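You operate a simulated robot arm through the tools that you are given. There is no shell and no other tool. Be economical: measure what you need, move in short steps, check, and stop when the job is done.

You run a simulated two-armed robot. Do the job below in one go: nothing can be reset, and whatever is moved stays where it is left.

## Task
Pick up the spare belt from the top of the pressing bench with one hand, pass it to the other hand and put it on the clear end of the checking bench.

Only the result counts: the job must be done as asked and must still hold three seconds after the hand-in. Knocking over, shifting, dropping, spilling or breaking anything else fails it.

## Robot
Two 6-joint arms with two-finger grippers on one trunk, on a base that drives. Base frame: it is fixed to the floor where the robot stands at the start and does not move with it; the origin is under the middle of the robot, x ahead of it, y to its left, z up; the surface under the hand at the start is at about z = 800. Lengths are in mm, angles in rad, forces in N, time in s.
The left shoulder is at the start at [60, 143, 718], the right one opposite. With the tool pointing down near the work surface each hand reaches from about 100 to 680 mm from the robot's upright axis, wherever it stands, measured 20 degrees to its own side. Places, roughly: clear end of the checking bench (48x25 cm) [-2140, 1760, 820]. Payload 2.45 kg a hand.
Tool frame (each hand has its own): the origin (TCP) lies between the finger pads and is the grasp point; the fingertips stand 26 mm ahead of it; z points along the fingers, y is the line along which they close. The gripper opens to 96 mm. The gripper's body begins 69 mm behind the TCP.
Orientation is that of the tool frame in the base frame, as a unit quaternion [x, y, z, w]. With the fingers straight down and closing along the base's y, the tool's x points along the base's -x, its y along +y and its z along -z.

## Interface
- The arms move only by the tool nudge_tool. It takes "left_series", "right_series" or both (then of equal length, played together; a hand with none holds still); each is a list of rows, each an object (a shift or turn left out is 0, a gripper value left out holds the last) with "travel": the shift along the tool's x, y, z in units of 500 mm (1.0 is 500 mm), a list of three; "angular": the turn, a rotation vector about the tool's x, y, z in units of 90 degrees (1.0 is 90 degrees), a list of three; "grip": the gripper command, from -1 (shut) to 1 (fully open), values between in proportion. In form: [{"travel": [dx, dy, dz], "angular": [ax, ay, az], "grip": grip}, ...]. A call has 1 to 10 rows; each row is the pose to reach, as a shift and turn from the pose commanded when the call began, along the tool's axes at that moment. A call with a number of a shift or a turn outside -1 to 1 is refused whole. A row lasts 0.2 s, in which the tool goes at most 50 mm and 0.15 rad; a call with a longer step from one row to the next is refused whole, and so is a gripper value outside its range. Where a pose cannot be reached the arm comes as near as it can. A force on the tool above 40 N (or 10 N above the force at the start of the call, whichever is more), or a blocked arm, ends the call early, and 0.2 s more pass. The fingers move at their own pace and stop on an object; they squeeze with about 29 N. The grip force told is the motor's: it shows also when the fingers shut on nothing. Time passes only in rows, and 0.2 s behind the last, so rows that repeat a pose let the fingers close. It gives the time, the measured TCP pose, the force on the tool (base axes), the opening and the grip force at its end, in the units of the frame above (readings bear some noise), with the torque about the TCP (base axes, N m) and any sound that the robot's microphone picked up, and new pictures: "pictures" is both (left out), scene, wrist or none (wrist: the cameras of the hands that moved).
- Cameras (640 x 400 px; columns grow to the right, rows downward): "scene" is now at [145.8, 8.7, 1337.5]; the picture's right is [0.09, -1.00, -0.00], its down [-0.61, -0.05, -0.79] and it looks along [0.79, 0.07, -0.61] (base axes); focal length 274 px, centre (320, 200). "left" rides on the left gripper at [82, -3, -98] in its tool frame; the picture's right is [0.04, 1.00, 0.00], its down [-0.73, 0.03, -0.68] and it looks along [-0.68, 0.03, 0.73] (tool axes); focal length 256 px, centre (320, 200). "right" rides on the right gripper at [81, 3, -98] in its tool frame; the picture's right is [-0.04, 1.00, 0.00], its down [-0.73, -0.03, -0.68] and it looks along [-0.68, -0.03, 0.73] (tool axes); focal length 256 px, centre (320, 200). There is no depth. A picture from a camera that has moved, and an enlarged one, comes with that camera's place and axes in the base frame and with its lens.
- move_column(by): slides the trunk up (or, below 0, down) by that many mm; the arms and the scene camera ride with it, the base frame stays. It gives what a move gives, with no picture.
- drive_base(legs): drives the robot by 1 to 6 legs, each [ahead, turn to the left] in mm and rad, along the robot's own axes; the way and the turn of a leg run together, so that a leg with both is an arc; at most 1500 mm and 3.142 rad a leg. The arms and the cameras ride along, it lands a little off, and it stops where it bumps. It gives what a move gives, and a new picture of the scene camera.
- head_to(pan, tilt): turns the head with the scene camera to pan (to the left, within 1.501 rad either way) and tilt (down, from -0.506 to 1.204), counted from straight ahead of the robot. It gives what a move gives, and a new picture of the scene camera.
- close_up(camera, box): a new picture of the part [left, top, right, bottom] of that camera's present view, enlarged. The clock stands still meanwhile.
- sign_off(): hands the job in; it is judged then, once.

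Work in short steps. Places have to be worked out from the pictures, the camera data and where the tool is seen: move nearer, look again, correct. Check each grasp and each placing, and mend what went wrong. You have 120 turns and 260 pictures in all, those below and enlarged ones among them. Open the grippers and draw the arms clear of the work before you hand the job in, unless the task says otherwise; then end with one line.

The tools are called after "Call:" as name(argument=value, ...) on one line, values as JSON. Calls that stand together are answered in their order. nudge_tool: Moves the arms, as the interface text tells. Its arguments: {"type":"object","properties":{"left_series":{"type":"array","items":{"type":"object","properties":{"travel":{"type":"array","items":{"type":"number"}},"angular":{"type":"array","items":{"type":"number"}},"grip":{"type":"number"}}}},"right_series":{"type":"array","items":{"type":"object","properties":{"travel":{"type":"array","items":{"type":"number"}},"angular":{"type":"array","items":{"type":"number"}},"grip":{"type":"number"}}}},"pictures":{"type":"string","enum":["both","scene","wrist","none"]}},"required":[]} The other tools are called the same way: move_column (by) slides the trunk up or down; drive_base (legs) drives the base; head_to (pan, tilt) turns the head that bears the scene camera; close_up (camera, box) takes an enlarged picture of a part of a camera's view; sign_off () hands the job in.

At the start:

```text
clock: 0.0
left_ee_pos: [484.3, 198.1, 1079.0]
left_tcp_rot: [-0.001, 1.0, 0.0, 0.001]
left_force: [0.2, 0.1, 0.5]
left_moment: [-0.01, 0.0, -0.01]
left_width: 95.9
left_finger_force: 0.1
right_ee_pos: [455.5, -204.1, 1071.2]
right_tcp_rot: [-0.001, 1.0, 0.0, -0.001]
right_force: [-0.7, -0.3, 0.5]
right_moment: [-0.02, 0.03, -0.01]
right_width: 96.0
right_finger_force: 0.0
trunk travel left (down, up): [-344.0, 246.0]
robot x, y, heading: [-1.4, 2.9, 0.005]
head pan, tilt: [0.087, 0.656]
```

scene: 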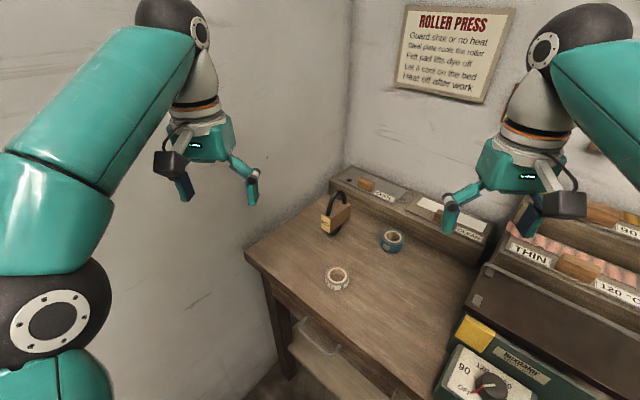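
right: 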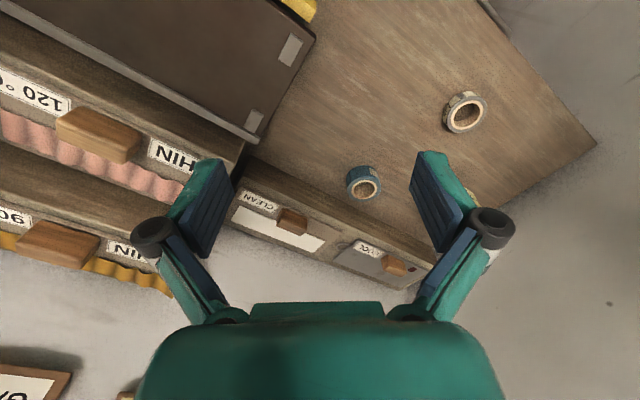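
left: 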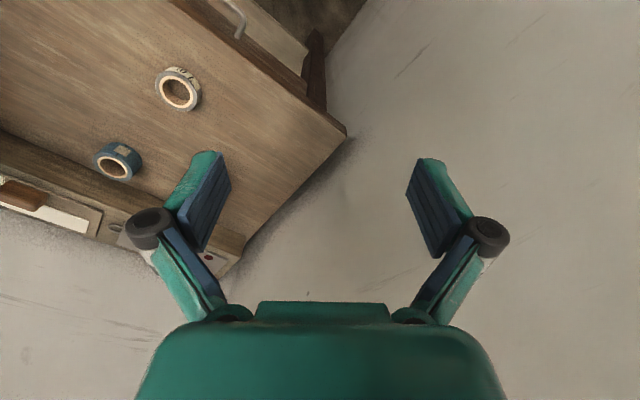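

The scene shows a bench with tapes, a padlock-like thing and a roller press at the right; no belt is identified yet. I pan the head to the right to look.

Call:
head_to(pan=-0.5, tilt=0.65)

Call:
close_up(camera="scene", box=[160, 100, 480, 300])

```text
clock: 1.0
left_ee_pos: [483.1, 197.4, 1080.0]
left_tcp_rot: [-0.001, 1.0, 0.0, 0.001]
left_force: [0.2, 0.6, 0.0]
left_moment: [-0.01, -0.03, 0.0]
left_width: 96.0
left_finger_force: 0.1
right_ee_pos: [455.2, -205.4, 1071.0]
right_tcp_rot: [-0.001, 1.0, 0.001, 0.0]
right_force: [0.3, -0.1, 0.5]
right_moment: [-0.01, -0.02, -0.02]
right_width: 96.1
right_finger_force: 0.1
trunk travel left (down, up): [-344.0, 246.0]
robot x, y, heading: [1.9, -0.5, 0.004]
head pan, tilt: [-0.499, 0.649]
camera scene: at [135.8, -40.4, 1338.0], right [-0.48, -0.88, 0.0], down [-0.53, 0.29, -0.8], along [0.7, -0.38, -0.6], focal length 274 px, centre (320, 200)
```

scene: 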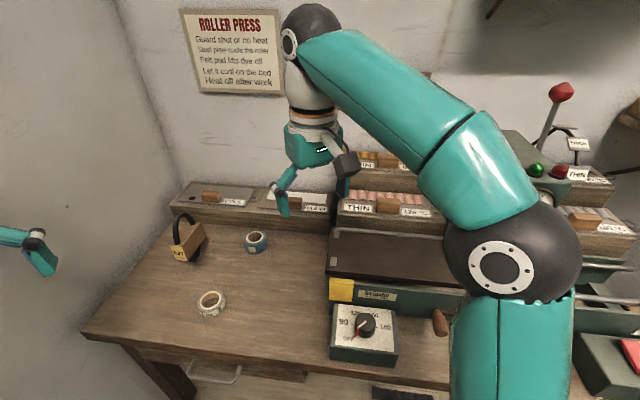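

```text
2.00 times, centred on (320, 200) of scene
camera zoom: at [135.8, -40.4, 1338.0], right [-0.48, -0.88, 0.0], down [-0.53, 0.29, -0.8], along [0.7, -0.38, -0.6], focal length 549 px, centre (320, 200)
```

zoom: 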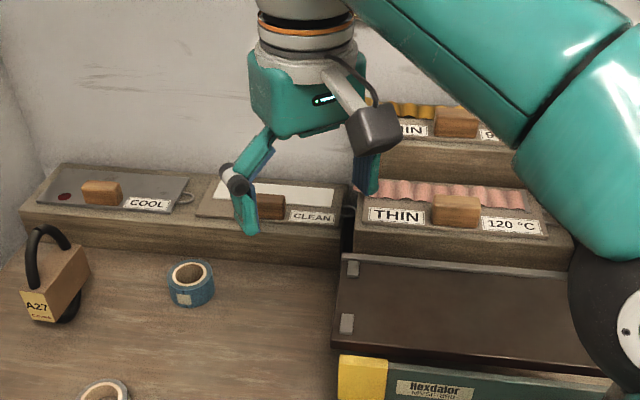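

The wooden/cardboard block tagged "A27" with a black loop looks like a belt (V-belt size). I look closer and further right for others.

Call:
close_up(camera="scene", box=[140, 200, 236, 260])

Call:
head_to(pan=-1.2, tilt=0.65)

```text
6.67 times, centred on (188, 230) of scene
camera zoom: at [135.8, -40.4, 1338.0], right [-0.48, -0.88, 0.0], down [-0.53, 0.29, -0.8], along [0.7, -0.38, -0.6], focal length 1829 px, centre (1200, 0)
```

zoom: 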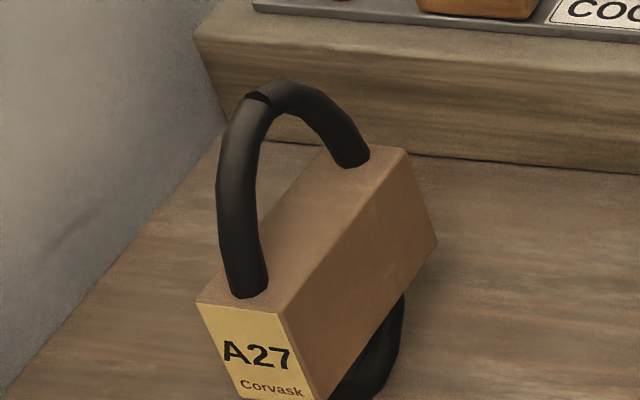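

```text
clock: 2.1
left_ee_pos: [483.1, 198.8, 1079.4]
left_tcp_rot: [-0.001, 1.0, 0.0, 0.001]
left_force: [-0.2, 0.3, 0.1]
left_moment: [0.0, -0.01, 0.02]
left_width: 95.8
left_finger_force: 0.0
right_ee_pos: [455.8, -204.4, 1072.0]
right_tcp_rot: [-0.001, 1.0, 0.0, 0.0]
right_force: [-0.2, 0.4, -0.2]
right_moment: [-0.02, 0.01, 0.0]
right_width: 96.0
right_finger_force: 0.2
trunk travel left (down, up): [-344.0, 246.0]
robot x, y, heading: [3.3, -0.5, -0.001]
head pan, tilt: [-1.201, 0.649]
camera scene: at [91.1, -79.8, 1338.1], right [-0.93, -0.36, 0.0], down [-0.22, 0.56, -0.8], along [0.29, -0.74, -0.6], focal length 274 px, centre (320, 200)
```

scene: 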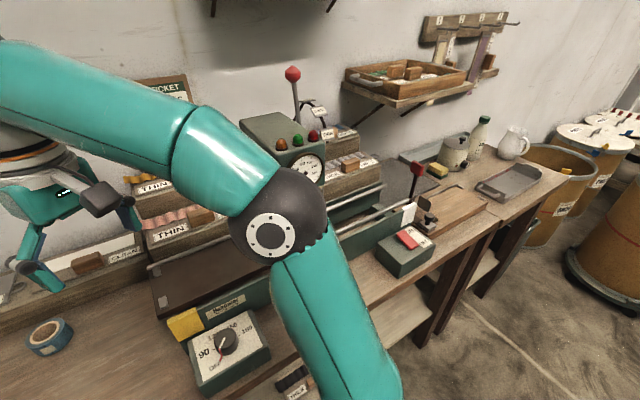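

The A27 sleeved belt is the target (standing loop in a card sleeve). I look again frontally to measure it.

Call:
head_to(pan=0.1, tilt=0.75)

Call:
close_up(camera="scene", box=[272, 120, 432, 220])

```text
clock: 3.5
left_ee_pos: [483.9, 197.5, 1080.5]
left_tcp_rot: [0.0, 1.0, 0.0, 0.001]
left_force: [0.6, 0.2, 0.2]
left_moment: [-0.02, 0.01, -0.02]
left_width: 95.9
left_finger_force: 0.0
right_ee_pos: [454.9, -204.3, 1071.5]
right_tcp_rot: [-0.001, 1.0, -0.001, 0.0]
right_force: [0.1, -0.5, 0.5]
right_moment: [-0.03, 0.0, 0.01]
right_width: 96.0
right_finger_force: 0.1
trunk travel left (down, up): [-344.0, 246.0]
robot x, y, heading: [1.9, -0.8, -0.001]
head pan, tilt: [0.099, 0.75]
camera scene: at [142.1, 9.3, 1329.4], right [0.1, -1.0, 0.0], down [-0.68, -0.07, -0.73], along [0.73, 0.07, -0.68], focal length 274 px, centre (320, 200)
```

scene: 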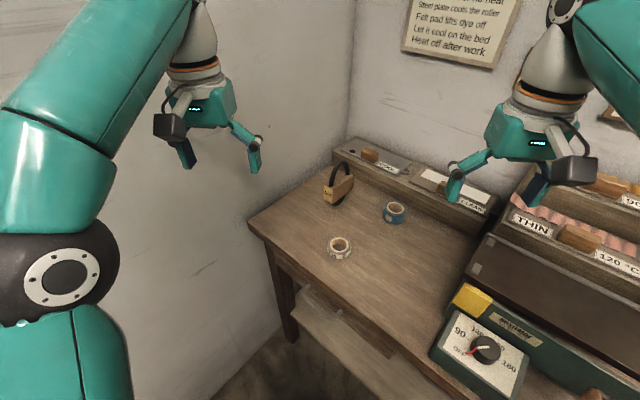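

```text
4.00 times, centred on (352, 170) of scene
camera zoom: at [142.1, 9.3, 1329.4], right [0.1, -1.0, 0.0], down [-0.68, -0.07, -0.73], along [0.73, 0.07, -0.68], focal length 1097 px, centre (192, 320)
```

zoom: 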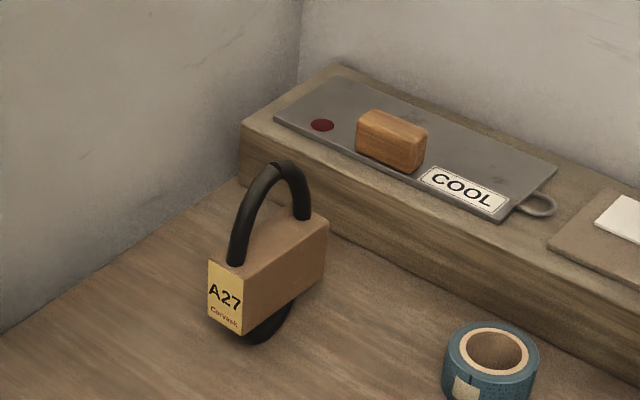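

The belt sits at about (700, 20), box roughly 80 mm long (along −45°), 34 mm thick, 47 mm high. I'll pick with the right hand; first I draw the left arm back, away from the wall.

Call:
nudge_tool(left_series=[{"travel": [0.1, 0, 0]}, {"travel": [0.2, 0, 0]}, {"travel": [0.3, 0, 0]}, {"travel": [0.4, 0, 0]}], pictures="none")

Call:
head_to(pan=0.9, tilt=0.75)

```text
clock: 4.5
left_ee_pos: [283.0, 198.3, 1079.7]
left_tcp_rot: [-0.001, 1.0, 0.0, 0.002]
left_force: [-0.7, 0.4, 0.4]
left_moment: [-0.01, -0.01, 0.0]
left_width: 96.0
left_finger_force: 0.1
right_ee_pos: [453.3, -204.2, 1073.2]
right_tcp_rot: [-0.001, 1.0, 0.0, 0.0]
right_force: [0.0, -0.3, 0.7]
right_moment: [-0.02, 0.0, 0.0]
right_width: 95.7
right_finger_force: 0.2
trunk travel left (down, up): [-344.0, 246.0]
robot x, y, heading: [-1.7, -3.0, -0.002]
head pan, tilt: [0.099, 0.75]
```

```text
clock: 5.7
left_ee_pos: [285.0, 197.4, 1079.7]
left_tcp_rot: [0.0, 1.0, 0.0, 0.002]
left_force: [0.6, 0.4, 0.2]
left_moment: [-0.03, -0.01, 0.01]
left_width: 96.1
left_finger_force: 0.1
right_ee_pos: [454.4, -204.2, 1071.9]
right_tcp_rot: [-0.001, 1.0, 0.0, -0.001]
right_force: [0.1, 0.8, 0.2]
right_moment: [-0.02, -0.01, 0.03]
right_width: 96.1
right_finger_force: 0.1
trunk travel left (down, up): [-344.0, 246.0]
robot x, y, heading: [-1.7, -2.2, 0.005]
head pan, tilt: [0.901, 0.75]
camera scene: at [110.8, 66.0, 1329.5], right [0.78, -0.62, 0.0], down [-0.42, -0.53, -0.73], along [0.45, 0.57, -0.68], focal length 274 px, centre (320, 200)
```

scene: 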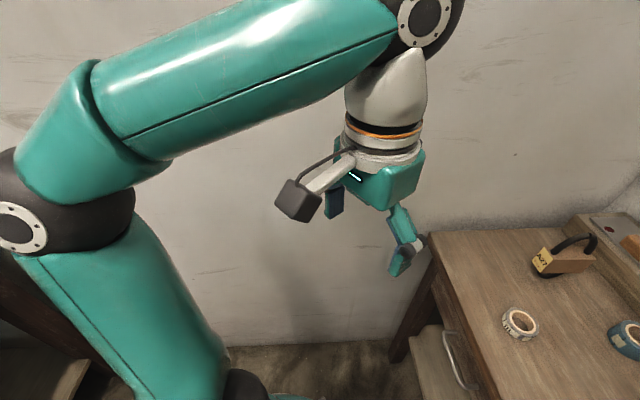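

The left arm is clear of the wall. I creep 60 mm ahead turning slightly left, so the belt comes within the right hand's reach.

Call:
drive_base(legs=[[60, 0.2]])

Call:
head_to(pan=-0.1, tilt=0.75)

Call:
close_up(camera="scene", box=[272, 140, 432, 240])

```text
clock: 6.9
left_ee_pos: [301.8, 257.4, 1079.7]
left_tcp_rot: [-0.1, 0.995, 0.001, 0.002]
left_force: [-0.9, -0.2, -0.1]
left_moment: [0.02, 0.04, 0.0]
left_width: 96.0
left_finger_force: 0.0
right_ee_pos: [547.3, -104.0, 1070.5]
right_tcp_rot: [-0.1, 0.995, 0.0, -0.001]
right_force: [0.4, -0.6, 0.5]
right_moment: [0.03, 0.0, 0.01]
right_width: 96.0
right_finger_force: 0.1
trunk travel left (down, up): [-344.0, 246.0]
robot x, y, heading: [64.6, 4.2, 0.202]
head pan, tilt: [0.901, 0.75]
camera scene: at [158.1, 87.5, 1329.4], right [0.89, -0.45, 0.0], down [-0.31, -0.61, -0.73], along [0.33, 0.65, -0.68], focal length 274 px, centre (320, 200)
```

scene: 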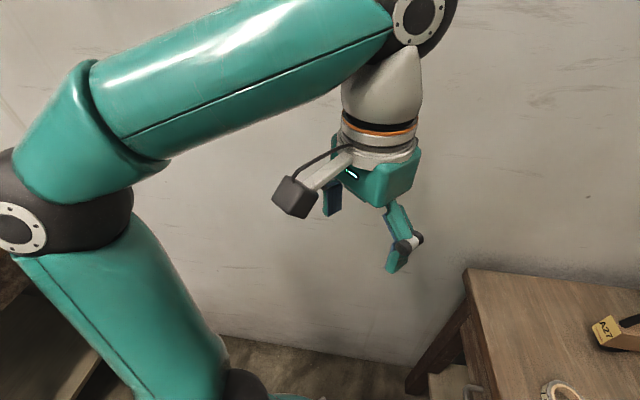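

```text
clock: 8.1
left_ee_pos: [300.1, 257.1, 1080.0]
left_tcp_rot: [-0.1, 0.995, 0.0, 0.001]
left_force: [-0.3, -0.6, -0.4]
left_moment: [-0.01, 0.01, 0.0]
left_width: 96.2
left_finger_force: 0.0
right_ee_pos: [546.4, -104.8, 1072.6]
right_tcp_rot: [-0.1, 0.995, 0.0, -0.001]
right_force: [-0.4, 0.2, 0.8]
right_moment: [-0.02, 0.02, 0.02]
right_width: 96.1
right_finger_force: 0.0
trunk travel left (down, up): [-344.0, 246.0]
robot x, y, heading: [64.4, 2.2, 0.201]
head pan, tilt: [-0.099, 0.75]
camera scene: at [202.0, 22.1, 1329.5], right [0.1, -0.99, 0.0], down [-0.68, -0.07, -0.73], along [0.73, 0.08, -0.68], focal length 274 px, centre (320, 200)
```

scene: 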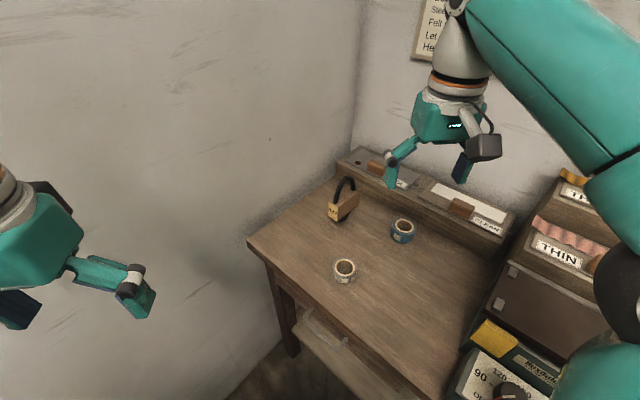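

```text
4.00 times, centred on (352, 190) of scene
camera zoom: at [202.0, 22.1, 1329.5], right [0.1, -0.99, 0.0], down [-0.68, -0.07, -0.73], along [0.73, 0.08, -0.68], focal length 1097 px, centre (192, 240)
```

zoom: 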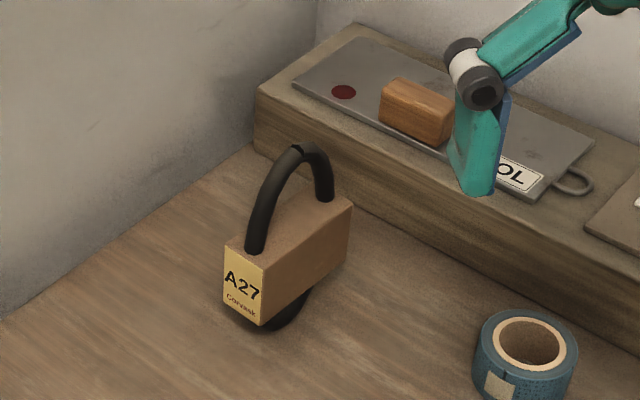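

Two views put the box's bottom ≈ z 830–840, its centre ≈ (704, 11), its axis ≈ −41°. I bring the right hand to a hover near the label end with the wrist turned so the fingers close across the box, and look with its camera.

Call:
nudge_tool(right_series=[{"travel": [-0.036, 0.041, 0.009], "angular": [0, 0, 0.083], "grip": 1}, {"travel": [-0.072, 0.081, 0.018], "angular": [0, 0, 0.167]}, {"travel": [-0.107, 0.122, 0.027], "angular": [0, 0, 0.25]}, {"travel": [-0.143, 0.162, 0.037], "angular": [0, 0, 0.333]}, {"travel": [-0.179, 0.203, 0.046], "angular": [0, 0, 0.416]}, {"travel": [-0.214, 0.243, 0.055], "angular": [0, 0, 0.5]}, {"travel": [-0.25, 0.284, 0.064], "angular": [0, 0, 0.583]}], pictures="both")

Call:
close_up(camera="right", box=[160, 50, 480, 250])

```text
clock: 9.7
left_ee_pos: [298.2, 254.9, 1082.0]
left_tcp_rot: [-0.1, 0.995, 0.0, 0.002]
left_force: [-0.1, -0.7, 0.1]
left_moment: [0.04, -0.03, 0.02]
left_width: 95.9
left_finger_force: 0.2
right_ee_pos: [596.8, 43.8, 1013.2]
right_tcp_rot: [0.351, 0.936, 0.001, 0.001]
right_force: [-0.6, -0.4, 0.5]
right_moment: [0.05, -0.09, -0.01]
right_width: 95.8
right_finger_force: 0.1
right hand out of reach, approached as far as the arm can: row 4, 5, 6, 7
trunk travel left (down, up): [-344.0, 246.0]
robot x, y, heading: [61.9, -1.5, 0.203]
head pan, tilt: [-0.099, 0.75]
camera scene: at [200.6, 21.0, 1329.7], right [0.1, -0.99, 0.0], down [-0.68, -0.07, -0.73], along [0.73, 0.08, -0.68], focal length 274 px, centre (320, 200)
camera right: at [538.2, 99.3, 1111.5], right [0.69, 0.73, 0.0], down [0.53, -0.51, 0.68], along [0.49, -0.47, -0.73], focal length 256 px, centre (320, 200)
```

scene: 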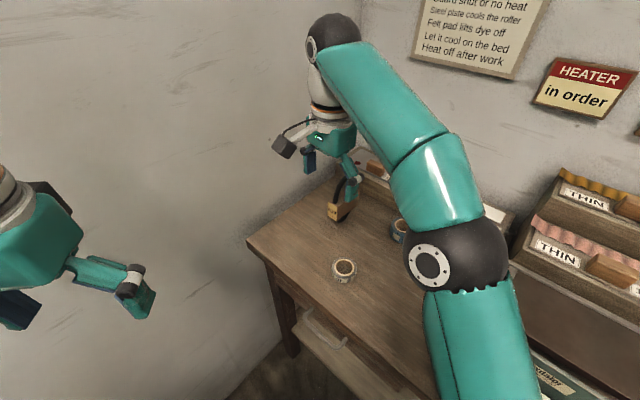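
right: 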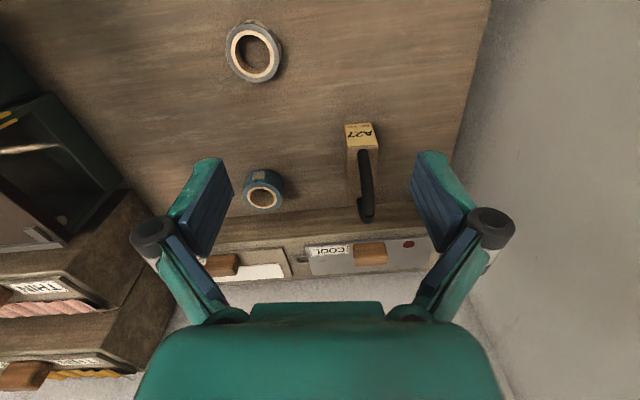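

```text
2.00 times, centred on (320, 150) of right
camera zoom: at [538.2, 99.3, 1111.5], right [0.69, 0.73, 0.0], down [0.53, -0.51, 0.68], along [0.49, -0.47, -0.73], focal length 512 px, centre (320, 300)
```

zoom: 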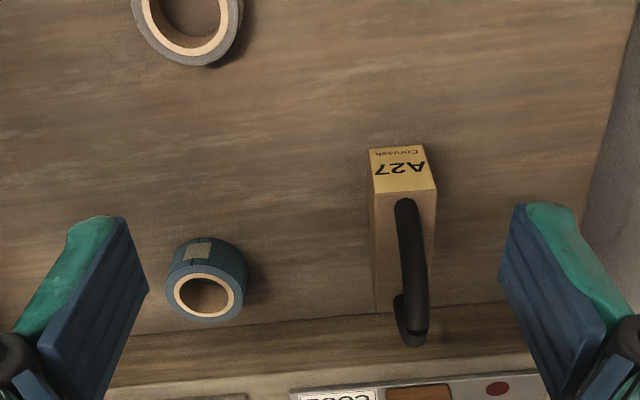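

Arm topped out a little at that height; the belt box now reads: top z≈875, bottom ≈830, near end centre (670, 34), axis ≈ −38°, arch top ≈ 939. I tilt the tool 25° back toward its near end, fine-turn it and lower 60 mm, then check the pose.

Call:
nudge_tool(right_series=[{"travel": [0, 0, 0.03], "angular": [0, -0.07, -0.009]}, {"travel": [0, 0, 0.06], "angular": [0, -0.14, -0.018]}, {"travel": [0, 0, 0.09], "angular": [0, -0.21, -0.026]}, {"travel": [0, 0, 0.12], "angular": [0, -0.278, -0.035]}], pictures="wrist")

```text
clock: 10.7
left_ee_pos: [299.6, 256.1, 1080.1]
left_tcp_rot: [-0.1, 0.995, 0.0, 0.002]
left_force: [-0.8, 0.8, -0.1]
left_moment: [-0.01, 0.02, -0.02]
left_width: 96.1
left_finger_force: 0.2
right_ee_pos: [598.2, 42.8, 953.3]
right_tcp_rot: [0.316, 0.924, -0.075, 0.204]
right_force: [0.4, 0.0, -1.2]
right_moment: [0.0, 0.03, 0.04]
right_width: 95.9
right_finger_force: 0.1
trunk travel left (down, up): [-344.0, 246.0]
robot x, y, heading: [61.4, -1.0, 0.201]
head pan, tilt: [-0.099, 0.75]
camera right: at [509.3, 117.5, 1006.8], right [0.64, 0.77, 0.01], down [0.28, -0.25, 0.93], along [0.71, -0.59, -0.38], focal length 256 px, centre (320, 200)
```

right: 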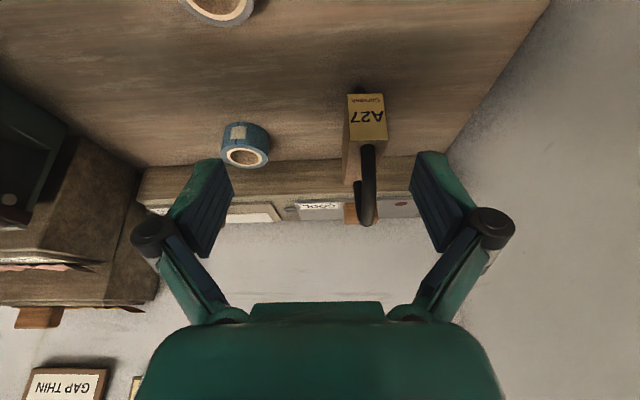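

Pose is (598, 43, 953) with the tilt as wished; triangulating gives the near top edge at about (667, 36, 882). I move to 60 mm short of the grasp along the tool axis, laterally aligned.

Call:
nudge_tool(right_series=[{"travel": [-0.02, 0.025, 0.032]}, {"travel": [-0.04, 0.05, 0.064]}, {"travel": [-0.06, 0.0744, 0.096]}], pictures="both")

Call:
close_up(camera="scene", box=[272, 100, 432, 200])

```text
clock: 11.5
left_ee_pos: [299.6, 255.8, 1080.0]
left_tcp_rot: [-0.101, 0.995, 0.0, 0.0]
left_force: [0.2, 0.0, 0.8]
left_moment: [0.0, -0.01, -0.01]
left_width: 96.2
left_finger_force: 0.1
right_ee_pos: [658.2, 42.8, 920.4]
right_tcp_rot: [0.317, 0.923, -0.076, 0.202]
right_force: [0.1, 0.0, 0.4]
right_moment: [-0.03, -0.01, -0.03]
right_width: 95.8
right_finger_force: 0.1
trunk travel left (down, up): [-344.0, 246.0]
robot x, y, heading: [65.2, 0.7, 0.205]
head pan, tilt: [-0.099, 0.75]
camera scene: at [202.5, 22.1, 1329.4], right [0.1, -0.99, 0.0], down [-0.68, -0.07, -0.73], along [0.73, 0.07, -0.68], focal length 274 px, centre (320, 200)
camera right: at [569.5, 116.9, 975.4], right [0.64, 0.77, 0.01], down [0.29, -0.25, 0.93], along [0.71, -0.59, -0.38], focal length 256 px, centre (320, 200)
```

scene: 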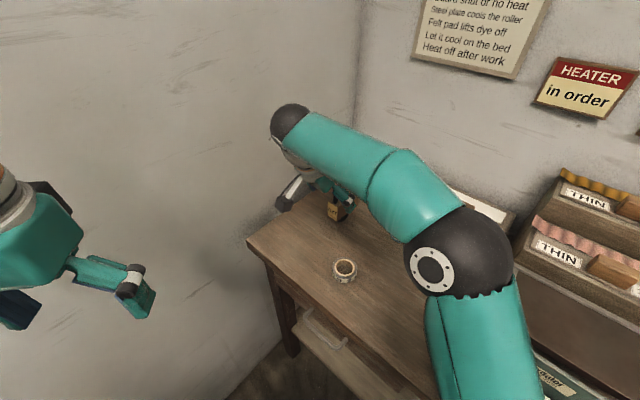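
right: 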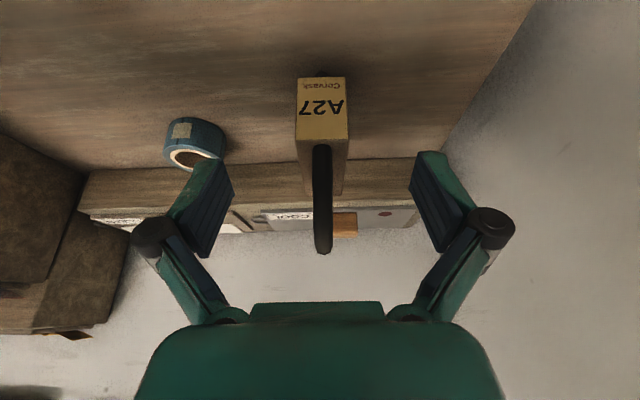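

```text
4.00 times, centred on (352, 150) of scene
camera zoom: at [202.5, 22.1, 1329.4], right [0.1, -0.99, 0.0], down [-0.68, -0.07, -0.73], along [0.73, 0.07, -0.68], focal length 1097 px, centre (192, 400)
```

zoom: 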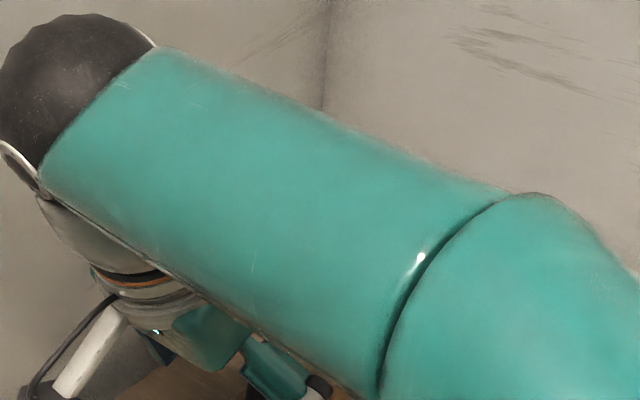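

Well centred laterally. I zoom the wrist view to fix the depth better.

Call:
close_up(camera="right", box=[240, 50, 400, 150])

Call:
close_up(camera="right", box=[240, 160, 400, 260])

```text
4.00 times, centred on (320, 100) of right
camera zoom: at [569.5, 116.9, 975.4], right [0.64, 0.77, 0.01], down [0.29, -0.25, 0.93], along [0.71, -0.59, -0.38], focal length 1024 px, centre (320, 600)
```

zoom: 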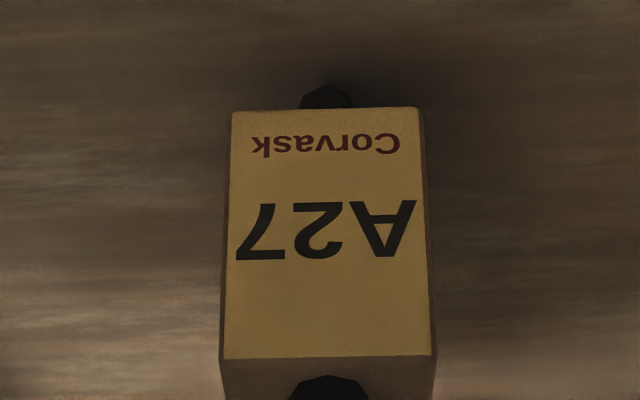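

```text
4.00 times, centred on (320, 210) of right
camera zoom: at [569.5, 116.9, 975.4], right [0.64, 0.77, 0.01], down [0.29, -0.25, 0.93], along [0.71, -0.59, -0.38], focal length 1024 px, centre (320, 160)
```

zoom: 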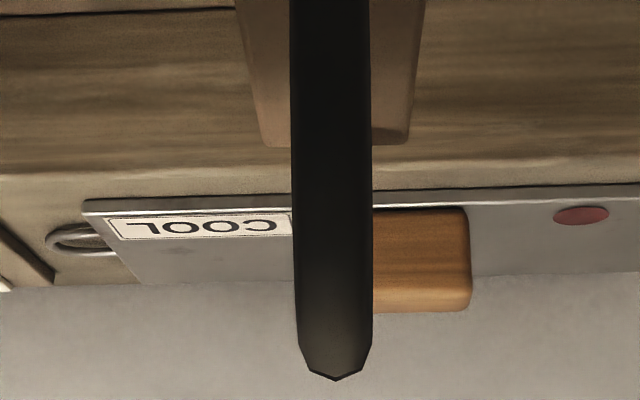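

Depth settles: near top edge ≈ (677, 31, 877). I advance ~66 mm along the tool axis to the grasp, then close.

Call:
nudge_tool(right_series=[{"travel": [-0.006, 0.002, 0.044]}, {"travel": [-0.012, 0.003, 0.088]}, {"travel": [-0.019, 0.005, 0.1326]}], pictures="both")

```text
clock: 12.3
left_ee_pos: [296.4, 256.5, 1081.1]
left_tcp_rot: [-0.1, 0.995, -0.001, 0.003]
left_force: [0.1, 0.3, 0.4]
left_moment: [0.02, 0.01, -0.03]
left_width: 95.8
left_finger_force: 0.0
right_ee_pos: [685.5, 21.5, 872.6]
right_tcp_rot: [0.317, 0.923, -0.071, 0.209]
right_force: [-6.2, 7.6, 37.3]
right_moment: [-0.3, -0.04, -0.01]
right_width: 96.0
right_finger_force: 0.3
trunk travel left (down, up): [-344.0, 246.0]
robot x, y, heading: [64.0, 1.2, 0.205]
head pan, tilt: [-0.099, 0.75]
camera scene: at [197.4, 22.5, 1330.9], right [0.1, -0.99, 0.0], down [-0.68, -0.07, -0.73], along [0.73, 0.07, -0.68], focal length 274 px, centre (320, 200)
camera right: at [596.4, 96.5, 926.8], right [0.64, 0.77, 0.02], down [0.27, -0.25, 0.93], along [0.72, -0.59, -0.37], focal length 256 px, centre (320, 200)
```

scene: 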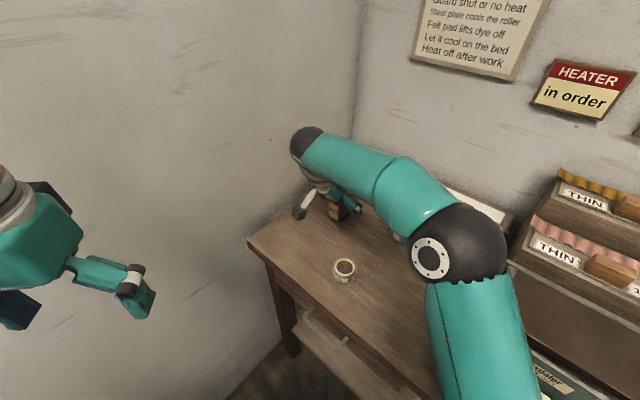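
right: 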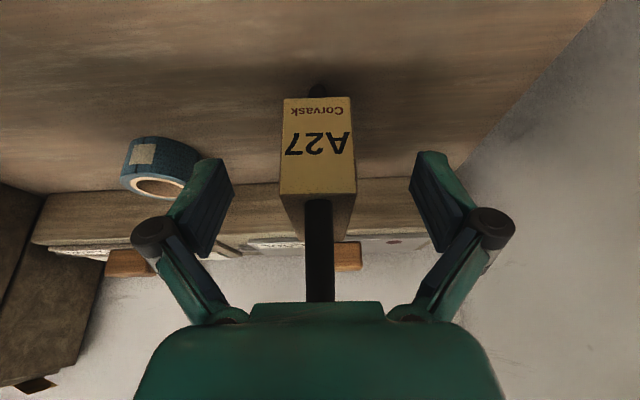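

The palm touched the arch (37 N) – the box top is now ~9 mm past the TCP, which is enough. I back off 5 mm and close the fingers.

Call:
nudge_tool(right_series=[{"travel": [0, 0, -0.01], "grip": 1}], pictures="none")

Call:
nudge_tool(right_series=[{"grip": -1}, {"grip": -1}, {"grip": -1}, {"grip": -1}], pictures="wrist")

```text
clock: 12.7
left_ee_pos: [296.0, 256.5, 1081.7]
left_tcp_rot: [-0.1, 0.995, -0.001, 0.003]
left_force: [0.0, -0.2, -0.5]
left_moment: [-0.02, 0.01, 0.0]
left_width: 96.1
left_finger_force: 0.0
right_ee_pos: [683.9, 23.1, 872.2]
right_tcp_rot: [0.318, 0.923, -0.073, 0.206]
right_force: [-0.7, 3.9, 31.9]
right_moment: [-0.1, 0.19, -0.02]
right_width: 96.0
right_finger_force: 0.1
trunk travel left (down, up): [-344.0, 246.0]
robot x, y, heading: [63.2, -1.2, 0.205]
head pan, tilt: [-0.099, 0.75]
```

```text
clock: 13.7
left_ee_pos: [299.0, 256.7, 1080.9]
left_tcp_rot: [-0.1, 0.995, 0.0, 0.002]
left_force: [-0.7, 0.7, -0.8]
left_moment: [-0.01, 0.01, -0.04]
left_width: 95.9
left_finger_force: 0.0
right_ee_pos: [685.4, 21.9, 866.9]
right_tcp_rot: [0.316, 0.924, -0.077, 0.2]
right_force: [-0.7, 0.1, -0.8]
right_moment: [0.04, 0.05, 0.06]
right_width: 31.3
right_finger_force: 28.9
trunk travel left (down, up): [-344.0, 246.0]
robot x, y, heading: [63.0, 1.0, 0.202]
head pan, tilt: [-0.099, 0.75]
camera right: at [597.3, 96.6, 922.0], right [0.64, 0.77, 0.0], down [0.29, -0.25, 0.92], along [0.71, -0.6, -0.38], focal length 256 px, centre (320, 200)
```

right: 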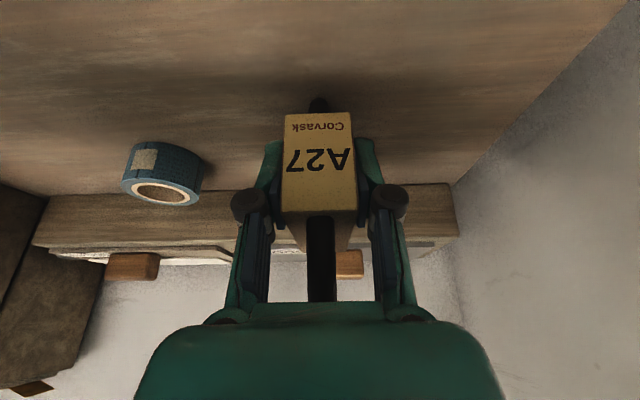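

Grip holds (31 mm, 29 N). I lift straight up 100 mm.

Call:
nudge_tool(right_series=[{"travel": [-0.021, 0, -0.045], "grip": -1}, {"travel": [-0.042, 0, -0.09], "grip": -1}, {"travel": [-0.063, 0, -0.135], "grip": -1}, {"travel": [-0.084, 0, -0.181], "grip": -1}], pictures="both")

```text
clock: 14.7
left_ee_pos: [298.9, 256.7, 1080.4]
left_tcp_rot: [-0.099, 0.995, -0.001, 0.001]
left_force: [0.3, -0.7, 0.3]
left_moment: [0.01, 0.02, 0.01]
left_width: 96.0
left_finger_force: 0.1
right_ee_pos: [686.0, 24.0, 968.3]
right_tcp_rot: [0.316, 0.924, -0.076, 0.204]
right_force: [-0.2, 0.1, -0.7]
right_moment: [0.03, 0.01, -0.02]
right_width: 31.2
right_finger_force: 28.5
trunk travel left (down, up): [-344.0, 246.0]
robot x, y, heading: [59.8, 0.5, 0.202]
head pan, tilt: [-0.099, 0.75]
camera scene: at [202.2, 22.2, 1329.4], right [0.1, -0.99, 0.0], down [-0.68, -0.07, -0.73], along [0.73, 0.07, -0.68], focal length 274 px, centre (320, 200)
camera right: at [597.7, 98.2, 1023.9], right [0.64, 0.77, 0.0], down [0.29, -0.25, 0.93], along [0.71, -0.59, -0.38], focal length 256 px, centre (320, 200)
```

scene: 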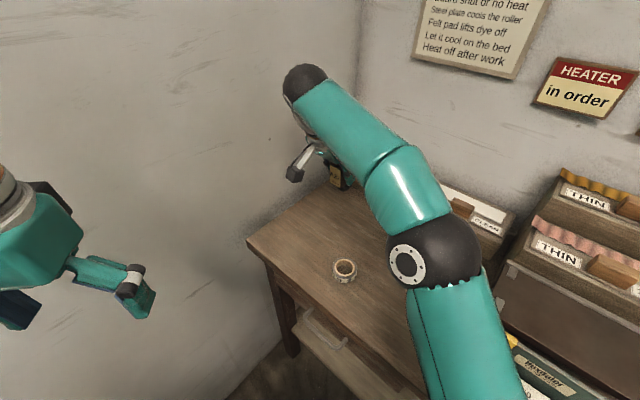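
right: 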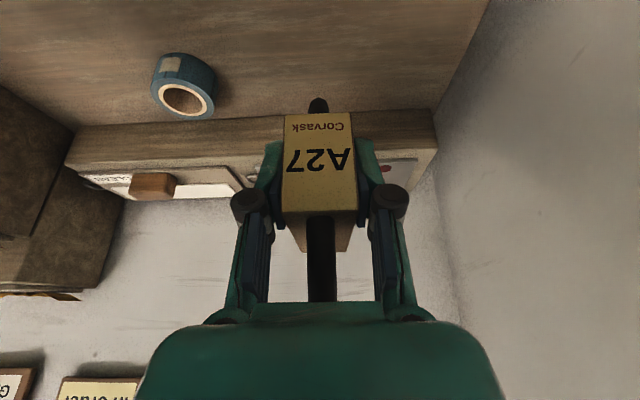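

Belt lifted cleanly. I draw the right hand back over the bench toward the robot, rising slightly.

Call:
nudge_tool(right_series=[{"travel": [0.039, -0.068, -0.028]}, {"travel": [0.077, -0.136, -0.057]}, {"travel": [0.116, -0.203, -0.085]}, {"travel": [0.155, -0.271, -0.113]}, {"travel": [0.193, -0.339, -0.142]}, {"travel": [0.232, -0.407, -0.17]}], pictures="none")

Call:
head_to(pan=1.5, tilt=0.4)

Call:
head_to(pan=-1.5, tilt=0.4)

```text
clock: 16.1
left_ee_pos: [300.3, 255.9, 1081.1]
left_tcp_rot: [-0.1, 0.995, 0.0, 0.002]
left_force: [0.0, -0.7, -0.9]
left_moment: [-0.02, 0.0, 0.05]
left_width: 96.0
left_finger_force: 0.0
right_ee_pos: [447.7, -50.3, 998.4]
right_tcp_rot: [0.316, 0.924, -0.076, 0.203]
right_force: [0.2, -0.2, -0.3]
right_moment: [0.02, 0.02, 0.01]
right_width: 31.3
right_finger_force: 28.7
trunk travel left (down, up): [-344.0, 246.0]
robot x, y, heading: [59.0, -1.3, 0.2]
head pan, tilt: [-0.099, 0.75]
```

```text
clock: 17.8
left_ee_pos: [299.5, 256.8, 1080.1]
left_tcp_rot: [-0.1, 0.995, 0.0, 0.002]
left_force: [0.4, 0.1, -0.3]
left_moment: [0.0, -0.03, -0.01]
left_width: 96.1
left_finger_force: 0.1
right_ee_pos: [449.5, -50.0, 999.1]
right_tcp_rot: [0.316, 0.924, -0.074, 0.203]
right_force: [0.1, 0.0, -1.7]
right_moment: [-0.01, 0.02, -0.05]
right_width: 31.5
right_finger_force: 28.2
trunk travel left (down, up): [-344.0, 246.0]
robot x, y, heading: [57.9, 0.9, 0.203]
head pan, tilt: [1.499, 0.4]
camera scene: at [107.5, 105.4, 1360.6], right [0.99, 0.13, 0.0], down [0.05, -0.39, -0.92], along [-0.12, 0.91, -0.39], focal length 274 px, centre (320, 200)
```

scene: 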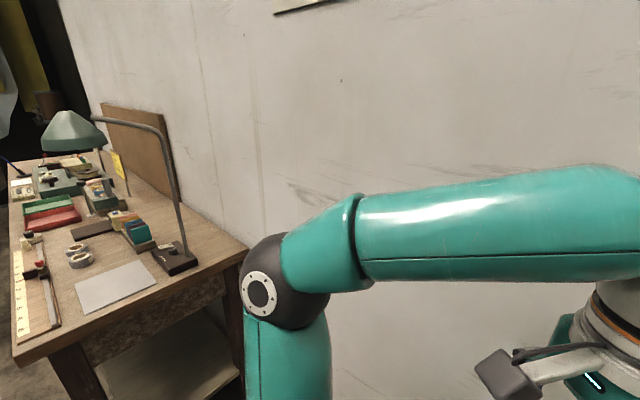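

```text
clock: 20.4
left_ee_pos: [300.0, 256.5, 1079.6]
left_tcp_rot: [-0.1, 0.995, 0.0, 0.002]
left_force: [-0.4, 0.0, -0.3]
left_moment: [0.02, -0.05, -0.01]
left_width: 95.8
left_finger_force: 0.1
right_ee_pos: [449.3, -50.1, 999.1]
right_tcp_rot: [0.316, 0.924, -0.075, 0.203]
right_force: [-1.0, -0.3, -0.5]
right_moment: [0.01, -0.01, 0.0]
right_width: 31.2
right_finger_force: 28.5
trunk travel left (down, up): [-344.0, 246.0]
robot x, y, heading: [60.4, 1.1, 0.202]
head pan, tilt: [-1.499, 0.4]
camera scene: at [144.6, -75.7, 1360.6], right [-0.96, -0.27, 0.0], down [-0.11, 0.37, -0.92], along [0.25, -0.89, -0.39], focal length 274 px, centre (320, 200)
```

scene: 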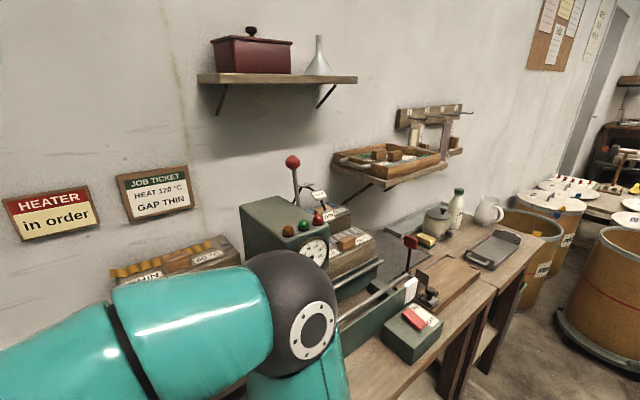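

To the left a long bench with a lamp runs back along the wall, probably leading to the checking bench. I back away from the pressing bench into the open floor and look back-left.

Call:
drive_base(legs=[[-350, 0]])

Call:
head_to(pan=1.5, tilt=0.3)

```text
clock: 22.7
left_ee_pos: [-41.9, 185.3, 1081.1]
left_tcp_rot: [-0.098, 0.995, 0.0, 0.002]
left_force: [0.1, -0.5, 1.0]
left_moment: [0.05, -0.03, -0.04]
left_width: 95.9
left_finger_force: 0.0
right_ee_pos: [104.6, -120.2, 1000.2]
right_tcp_rot: [0.318, 0.923, -0.076, 0.203]
right_force: [0.6, 0.5, -0.6]
right_moment: [-0.01, 0.0, 0.0]
right_width: 31.2
right_finger_force: 29.0
trunk travel left (down, up): [-344.0, 246.0]
robot x, y, heading: [-284.3, -65.1, 0.198]
head pan, tilt: [-1.499, 0.4]
camera scene: at [-199.3, -146.2, 1360.7], right [-0.96, -0.27, 0.0], down [-0.1, 0.38, -0.92], along [0.25, -0.89, -0.39], focal length 274 px, centre (320, 200)
```

scene: 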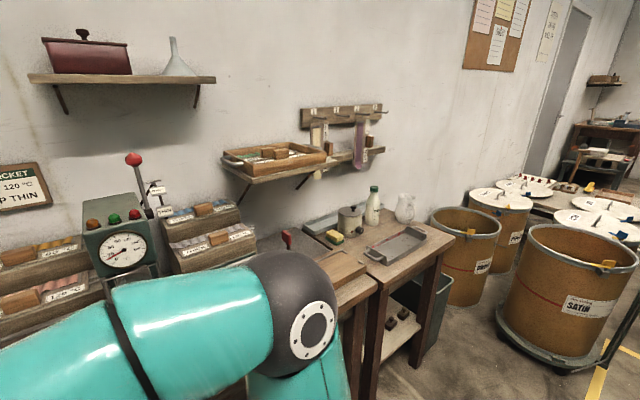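

```text
clock: 25.3
left_ee_pos: [-41.0, 185.2, 1081.3]
left_tcp_rot: [-0.099, 0.995, 0.0, 0.001]
left_force: [-0.2, -0.5, 0.2]
left_moment: [0.0, 0.06, 0.01]
left_width: 95.9
left_finger_force: 0.1
right_ee_pos: [105.7, -120.9, 999.4]
right_tcp_rot: [0.318, 0.923, -0.076, 0.202]
right_force: [-0.2, -0.3, -1.2]
right_moment: [0.0, -0.01, 0.01]
right_width: 31.5
right_finger_force: 29.4
trunk travel left (down, up): [-344.0, 246.0]
robot x, y, heading: [-283.5, -69.5, 0.195]
head pan, tilt: [1.499, 0.3]
camera scene: at [-235.1, 35.9, 1369.9], right [0.99, 0.13, 0.0], down [0.04, -0.29, -0.96], along [-0.12, 0.95, -0.3], focal length 274 px, centre (320, 200)
```

scene: 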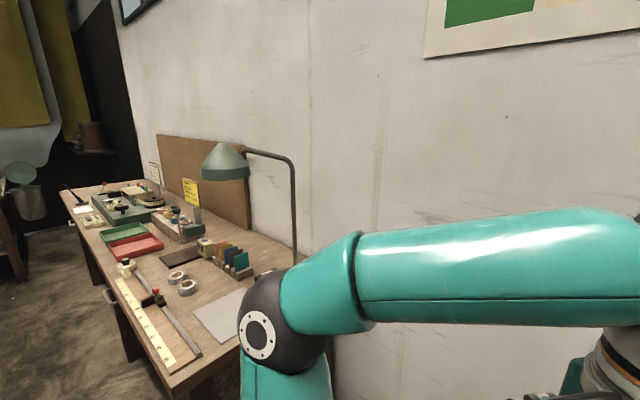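

This long bench ends at about (−2250, 1650), so its far end is the named clear end. I zoom in to see it.

Call:
close_up(camera="scene", box=[50, 160, 210, 260])

Call:
head_to(pan=1.5, tilt=0.7)

```text
4.00 times, centred on (130, 210) of scene
camera zoom: at [-235.1, 35.9, 1369.9], right [0.99, 0.13, 0.0], down [0.04, -0.29, -0.96], along [-0.12, 0.95, -0.3], focal length 1097 px, centre (1080, 160)
```

zoom: 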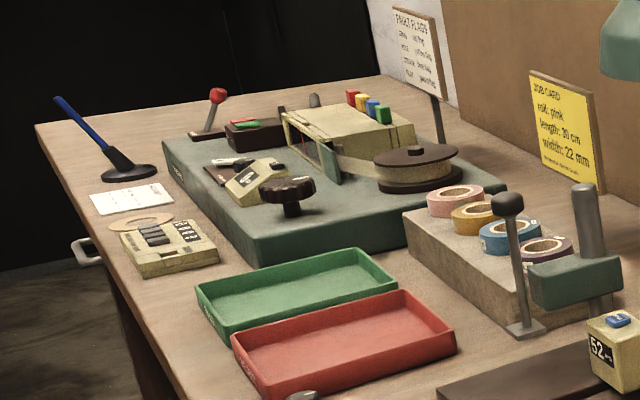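

```text
clock: 26.2
left_ee_pos: [-42.2, 184.4, 1079.7]
left_tcp_rot: [-0.099, 0.995, 0.0, 0.001]
left_force: [-0.3, 0.9, -0.3]
left_moment: [0.01, 0.03, -0.01]
left_width: 96.0
left_finger_force: 0.1
right_ee_pos: [104.5, -119.2, 998.8]
right_tcp_rot: [0.318, 0.923, -0.077, 0.202]
right_force: [-0.7, 0.8, -1.2]
right_moment: [0.03, 0.02, 0.0]
right_width: 31.1
right_finger_force: 29.2
trunk travel left (down, up): [-344.0, 246.0]
robot x, y, heading: [-285.4, -70.4, 0.2]
head pan, tilt: [1.499, 0.7]
camera scene: at [-234.1, 27.5, 1333.8], right [0.99, 0.13, 0.0], down [0.08, -0.64, -0.77], along [-0.1, 0.76, -0.64], focal length 274 px, centre (320, 200)
```

scene: 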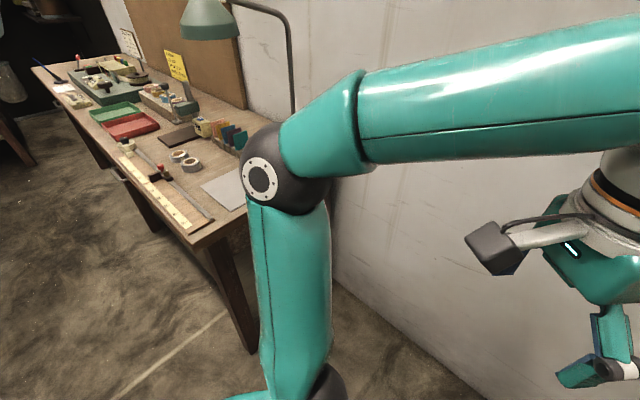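

The far end I can see carries several things; the exact clear spot isn't evident yet. I turn the base left to look directly along it.

Call:
drive_base(legs=[[-150, 0], [0, 1.6]])

Call:
head_to(pan=0.5, tilt=0.3)

```text
clock: 31.1
left_ee_pos: [-633.0, 182.3, 1082.2]
left_tcp_rot: [0.712, -0.702, 0.0, -0.001]
left_force: [-0.2, -0.1, 0.5]
left_moment: [0.02, -0.02, 0.01]
left_width: 96.0
left_finger_force: 0.1
right_ee_pos: [-305.5, 270.7, 1000.2]
right_tcp_rot: [-0.345, 0.913, 0.071, 0.204]
right_force: [-0.3, 1.1, -0.7]
right_moment: [-0.02, 0.05, 0.01]
right_width: 31.4
right_finger_force: 28.8
trunk travel left (down, up): [-344.0, 246.0]
robot x, y, heading: [-391.1, -101.2, 1.605]
head pan, tilt: [1.499, 0.7]
stopped in leg 2: the robot was blocked; the commanded pose is now the measured one
camera scene: at [-480.0, -37.1, 1333.7], right [0.04, 1.0, 0.0], down [0.64, -0.02, -0.76], along [-0.76, 0.03, -0.64], focal length 274 px, centre (320, 200)
```

scene: 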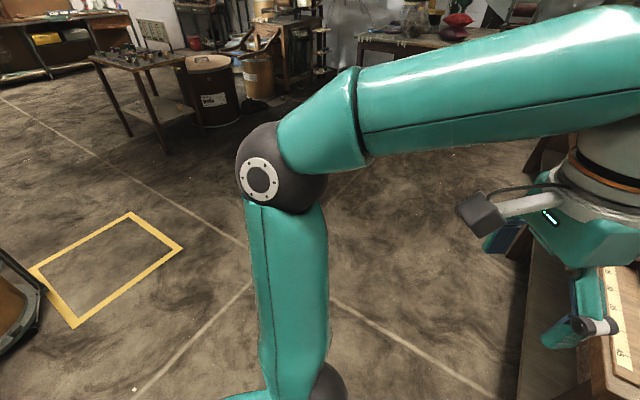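

```text
clock: 32.4
left_ee_pos: [-633.4, 181.4, 1081.4]
left_tcp_rot: [0.711, -0.703, -0.001, -0.001]
left_force: [1.4, -0.2, -0.1]
left_moment: [-0.02, 0.0, 0.0]
left_width: 96.3
left_finger_force: 0.2
right_ee_pos: [-306.4, 270.4, 1000.5]
right_tcp_rot: [-0.345, 0.913, 0.071, 0.205]
right_force: [1.0, -0.5, -1.3]
right_moment: [-0.03, 0.02, -0.03]
right_width: 31.1
right_finger_force: 28.6
trunk travel left (down, up): [-344.0, 246.0]
robot x, y, heading: [-391.5, -101.5, 1.606]
head pan, tilt: [0.499, 0.3]
camera scene: at [-442.7, 39.8, 1369.8], right [0.86, 0.51, 0.0], down [0.15, -0.25, -0.96], along [-0.49, 0.82, -0.3], focal length 274 px, centre (320, 200)
```

scene: 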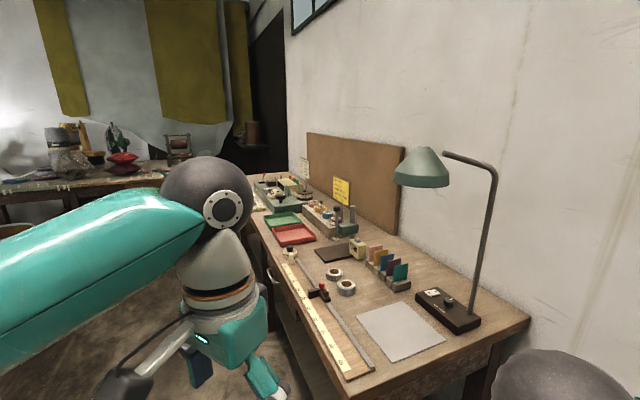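

The turn stopped early, blocked by something. I look to both sides to find what it is before moving again.

Call:
head_to(pan=-1.5, tilt=0.9)

Call:
head_to(pan=-0.4, tilt=1.1)

Call:
head_to(pan=1.5, tilt=1.1)

```text
clock: 34.3
left_ee_pos: [-634.8, 181.3, 1080.9]
left_tcp_rot: [0.712, -0.703, -0.001, 0.0]
left_force: [0.0, -0.1, -0.5]
left_moment: [-0.02, -0.03, -0.03]
left_width: 96.1
left_finger_force: 0.1
right_ee_pos: [-305.6, 269.7, 998.9]
right_tcp_rot: [-0.345, 0.913, 0.071, 0.205]
right_force: [0.3, -0.4, -0.7]
right_moment: [-0.04, 0.02, 0.0]
right_width: 31.5
right_finger_force: 29.4
trunk travel left (down, up): [-344.0, 246.0]
robot x, y, heading: [-393.9, -104.3, 1.608]
head pan, tilt: [-1.499, 0.901]
camera scene: at [-319.9, -32.4, 1317.6], right [0.11, -0.99, 0.0], down [-0.78, -0.08, -0.62], along [0.62, 0.07, -0.78], focal length 274 px, centre (320, 200)
```

scene: 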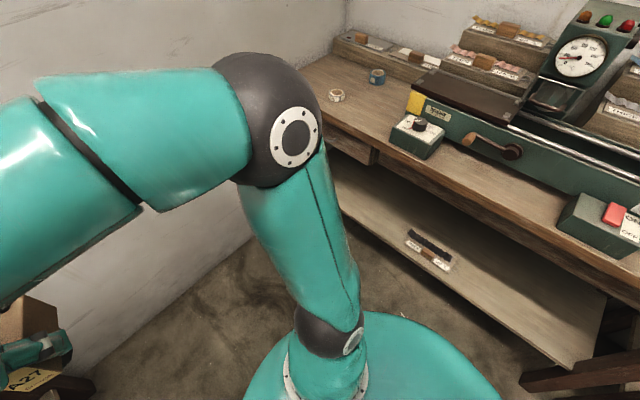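

```text
clock: 35.6
left_ee_pos: [-633.0, 181.0, 1079.9]
left_tcp_rot: [0.711, -0.703, 0.0, -0.001]
left_force: [-0.5, 0.9, 0.2]
left_moment: [0.01, -0.02, 0.01]
left_width: 96.3
left_finger_force: 0.0
right_ee_pos: [-304.9, 269.8, 1001.1]
right_tcp_rot: [-0.345, 0.913, 0.071, 0.205]
right_force: [0.1, 0.0, -0.5]
right_moment: [0.01, 0.0, 0.01]
right_width: 31.2
right_finger_force: 29.1
trunk travel left (down, up): [-344.0, 246.0]
robot x, y, heading: [-389.0, -103.9, 1.613]
head pan, tilt: [-0.4, 1.1]
camera scene: at [-372.5, 18.5, 1303.8], right [0.93, -0.36, 0.0], down [-0.32, -0.83, -0.45], along [0.16, 0.42, -0.89], focal length 274 px, centre (320, 200)
```

scene: 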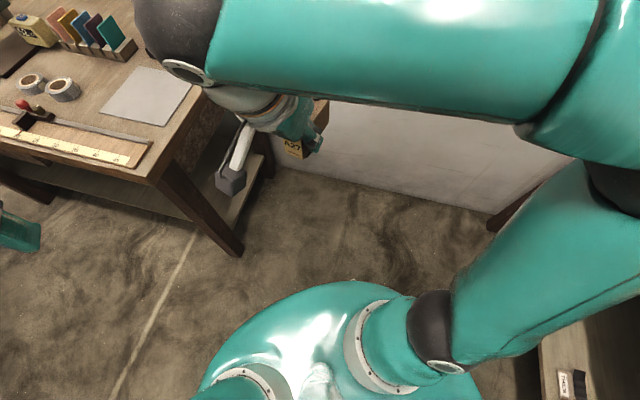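

```text
clock: 37.5
left_ee_pos: [-633.9, 181.1, 1081.2]
left_tcp_rot: [0.711, -0.703, -0.001, -0.001]
left_force: [-0.2, -0.6, -0.2]
left_moment: [0.03, 0.0, 0.03]
left_width: 96.1
left_finger_force: 0.1
right_ee_pos: [-305.7, 269.4, 1001.2]
right_tcp_rot: [-0.345, 0.913, 0.071, 0.205]
right_force: [1.5, 0.5, -0.9]
right_moment: [-0.04, 0.03, -0.03]
right_width: 31.2
right_finger_force: 29.3
trunk travel left (down, up): [-344.0, 246.0]
robot x, y, heading: [-390.5, -102.6, 1.61]
head pan, tilt: [1.499, 1.1]
camera scene: at [-458.1, -38.2, 1303.8], right [0.04, 1.0, 0.0], down [0.89, -0.03, -0.45], along [-0.45, 0.02, -0.89], focal length 274 px, centre (320, 200)
```

scene: 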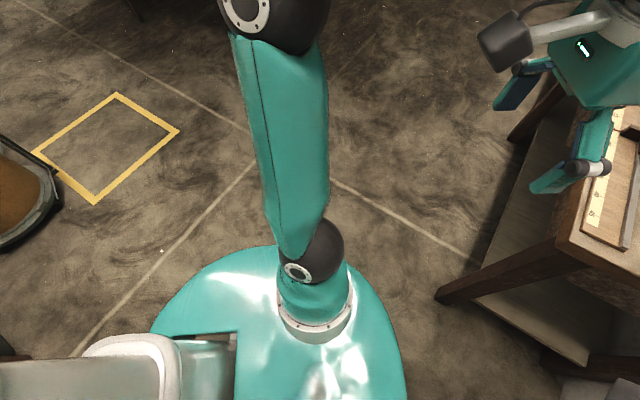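

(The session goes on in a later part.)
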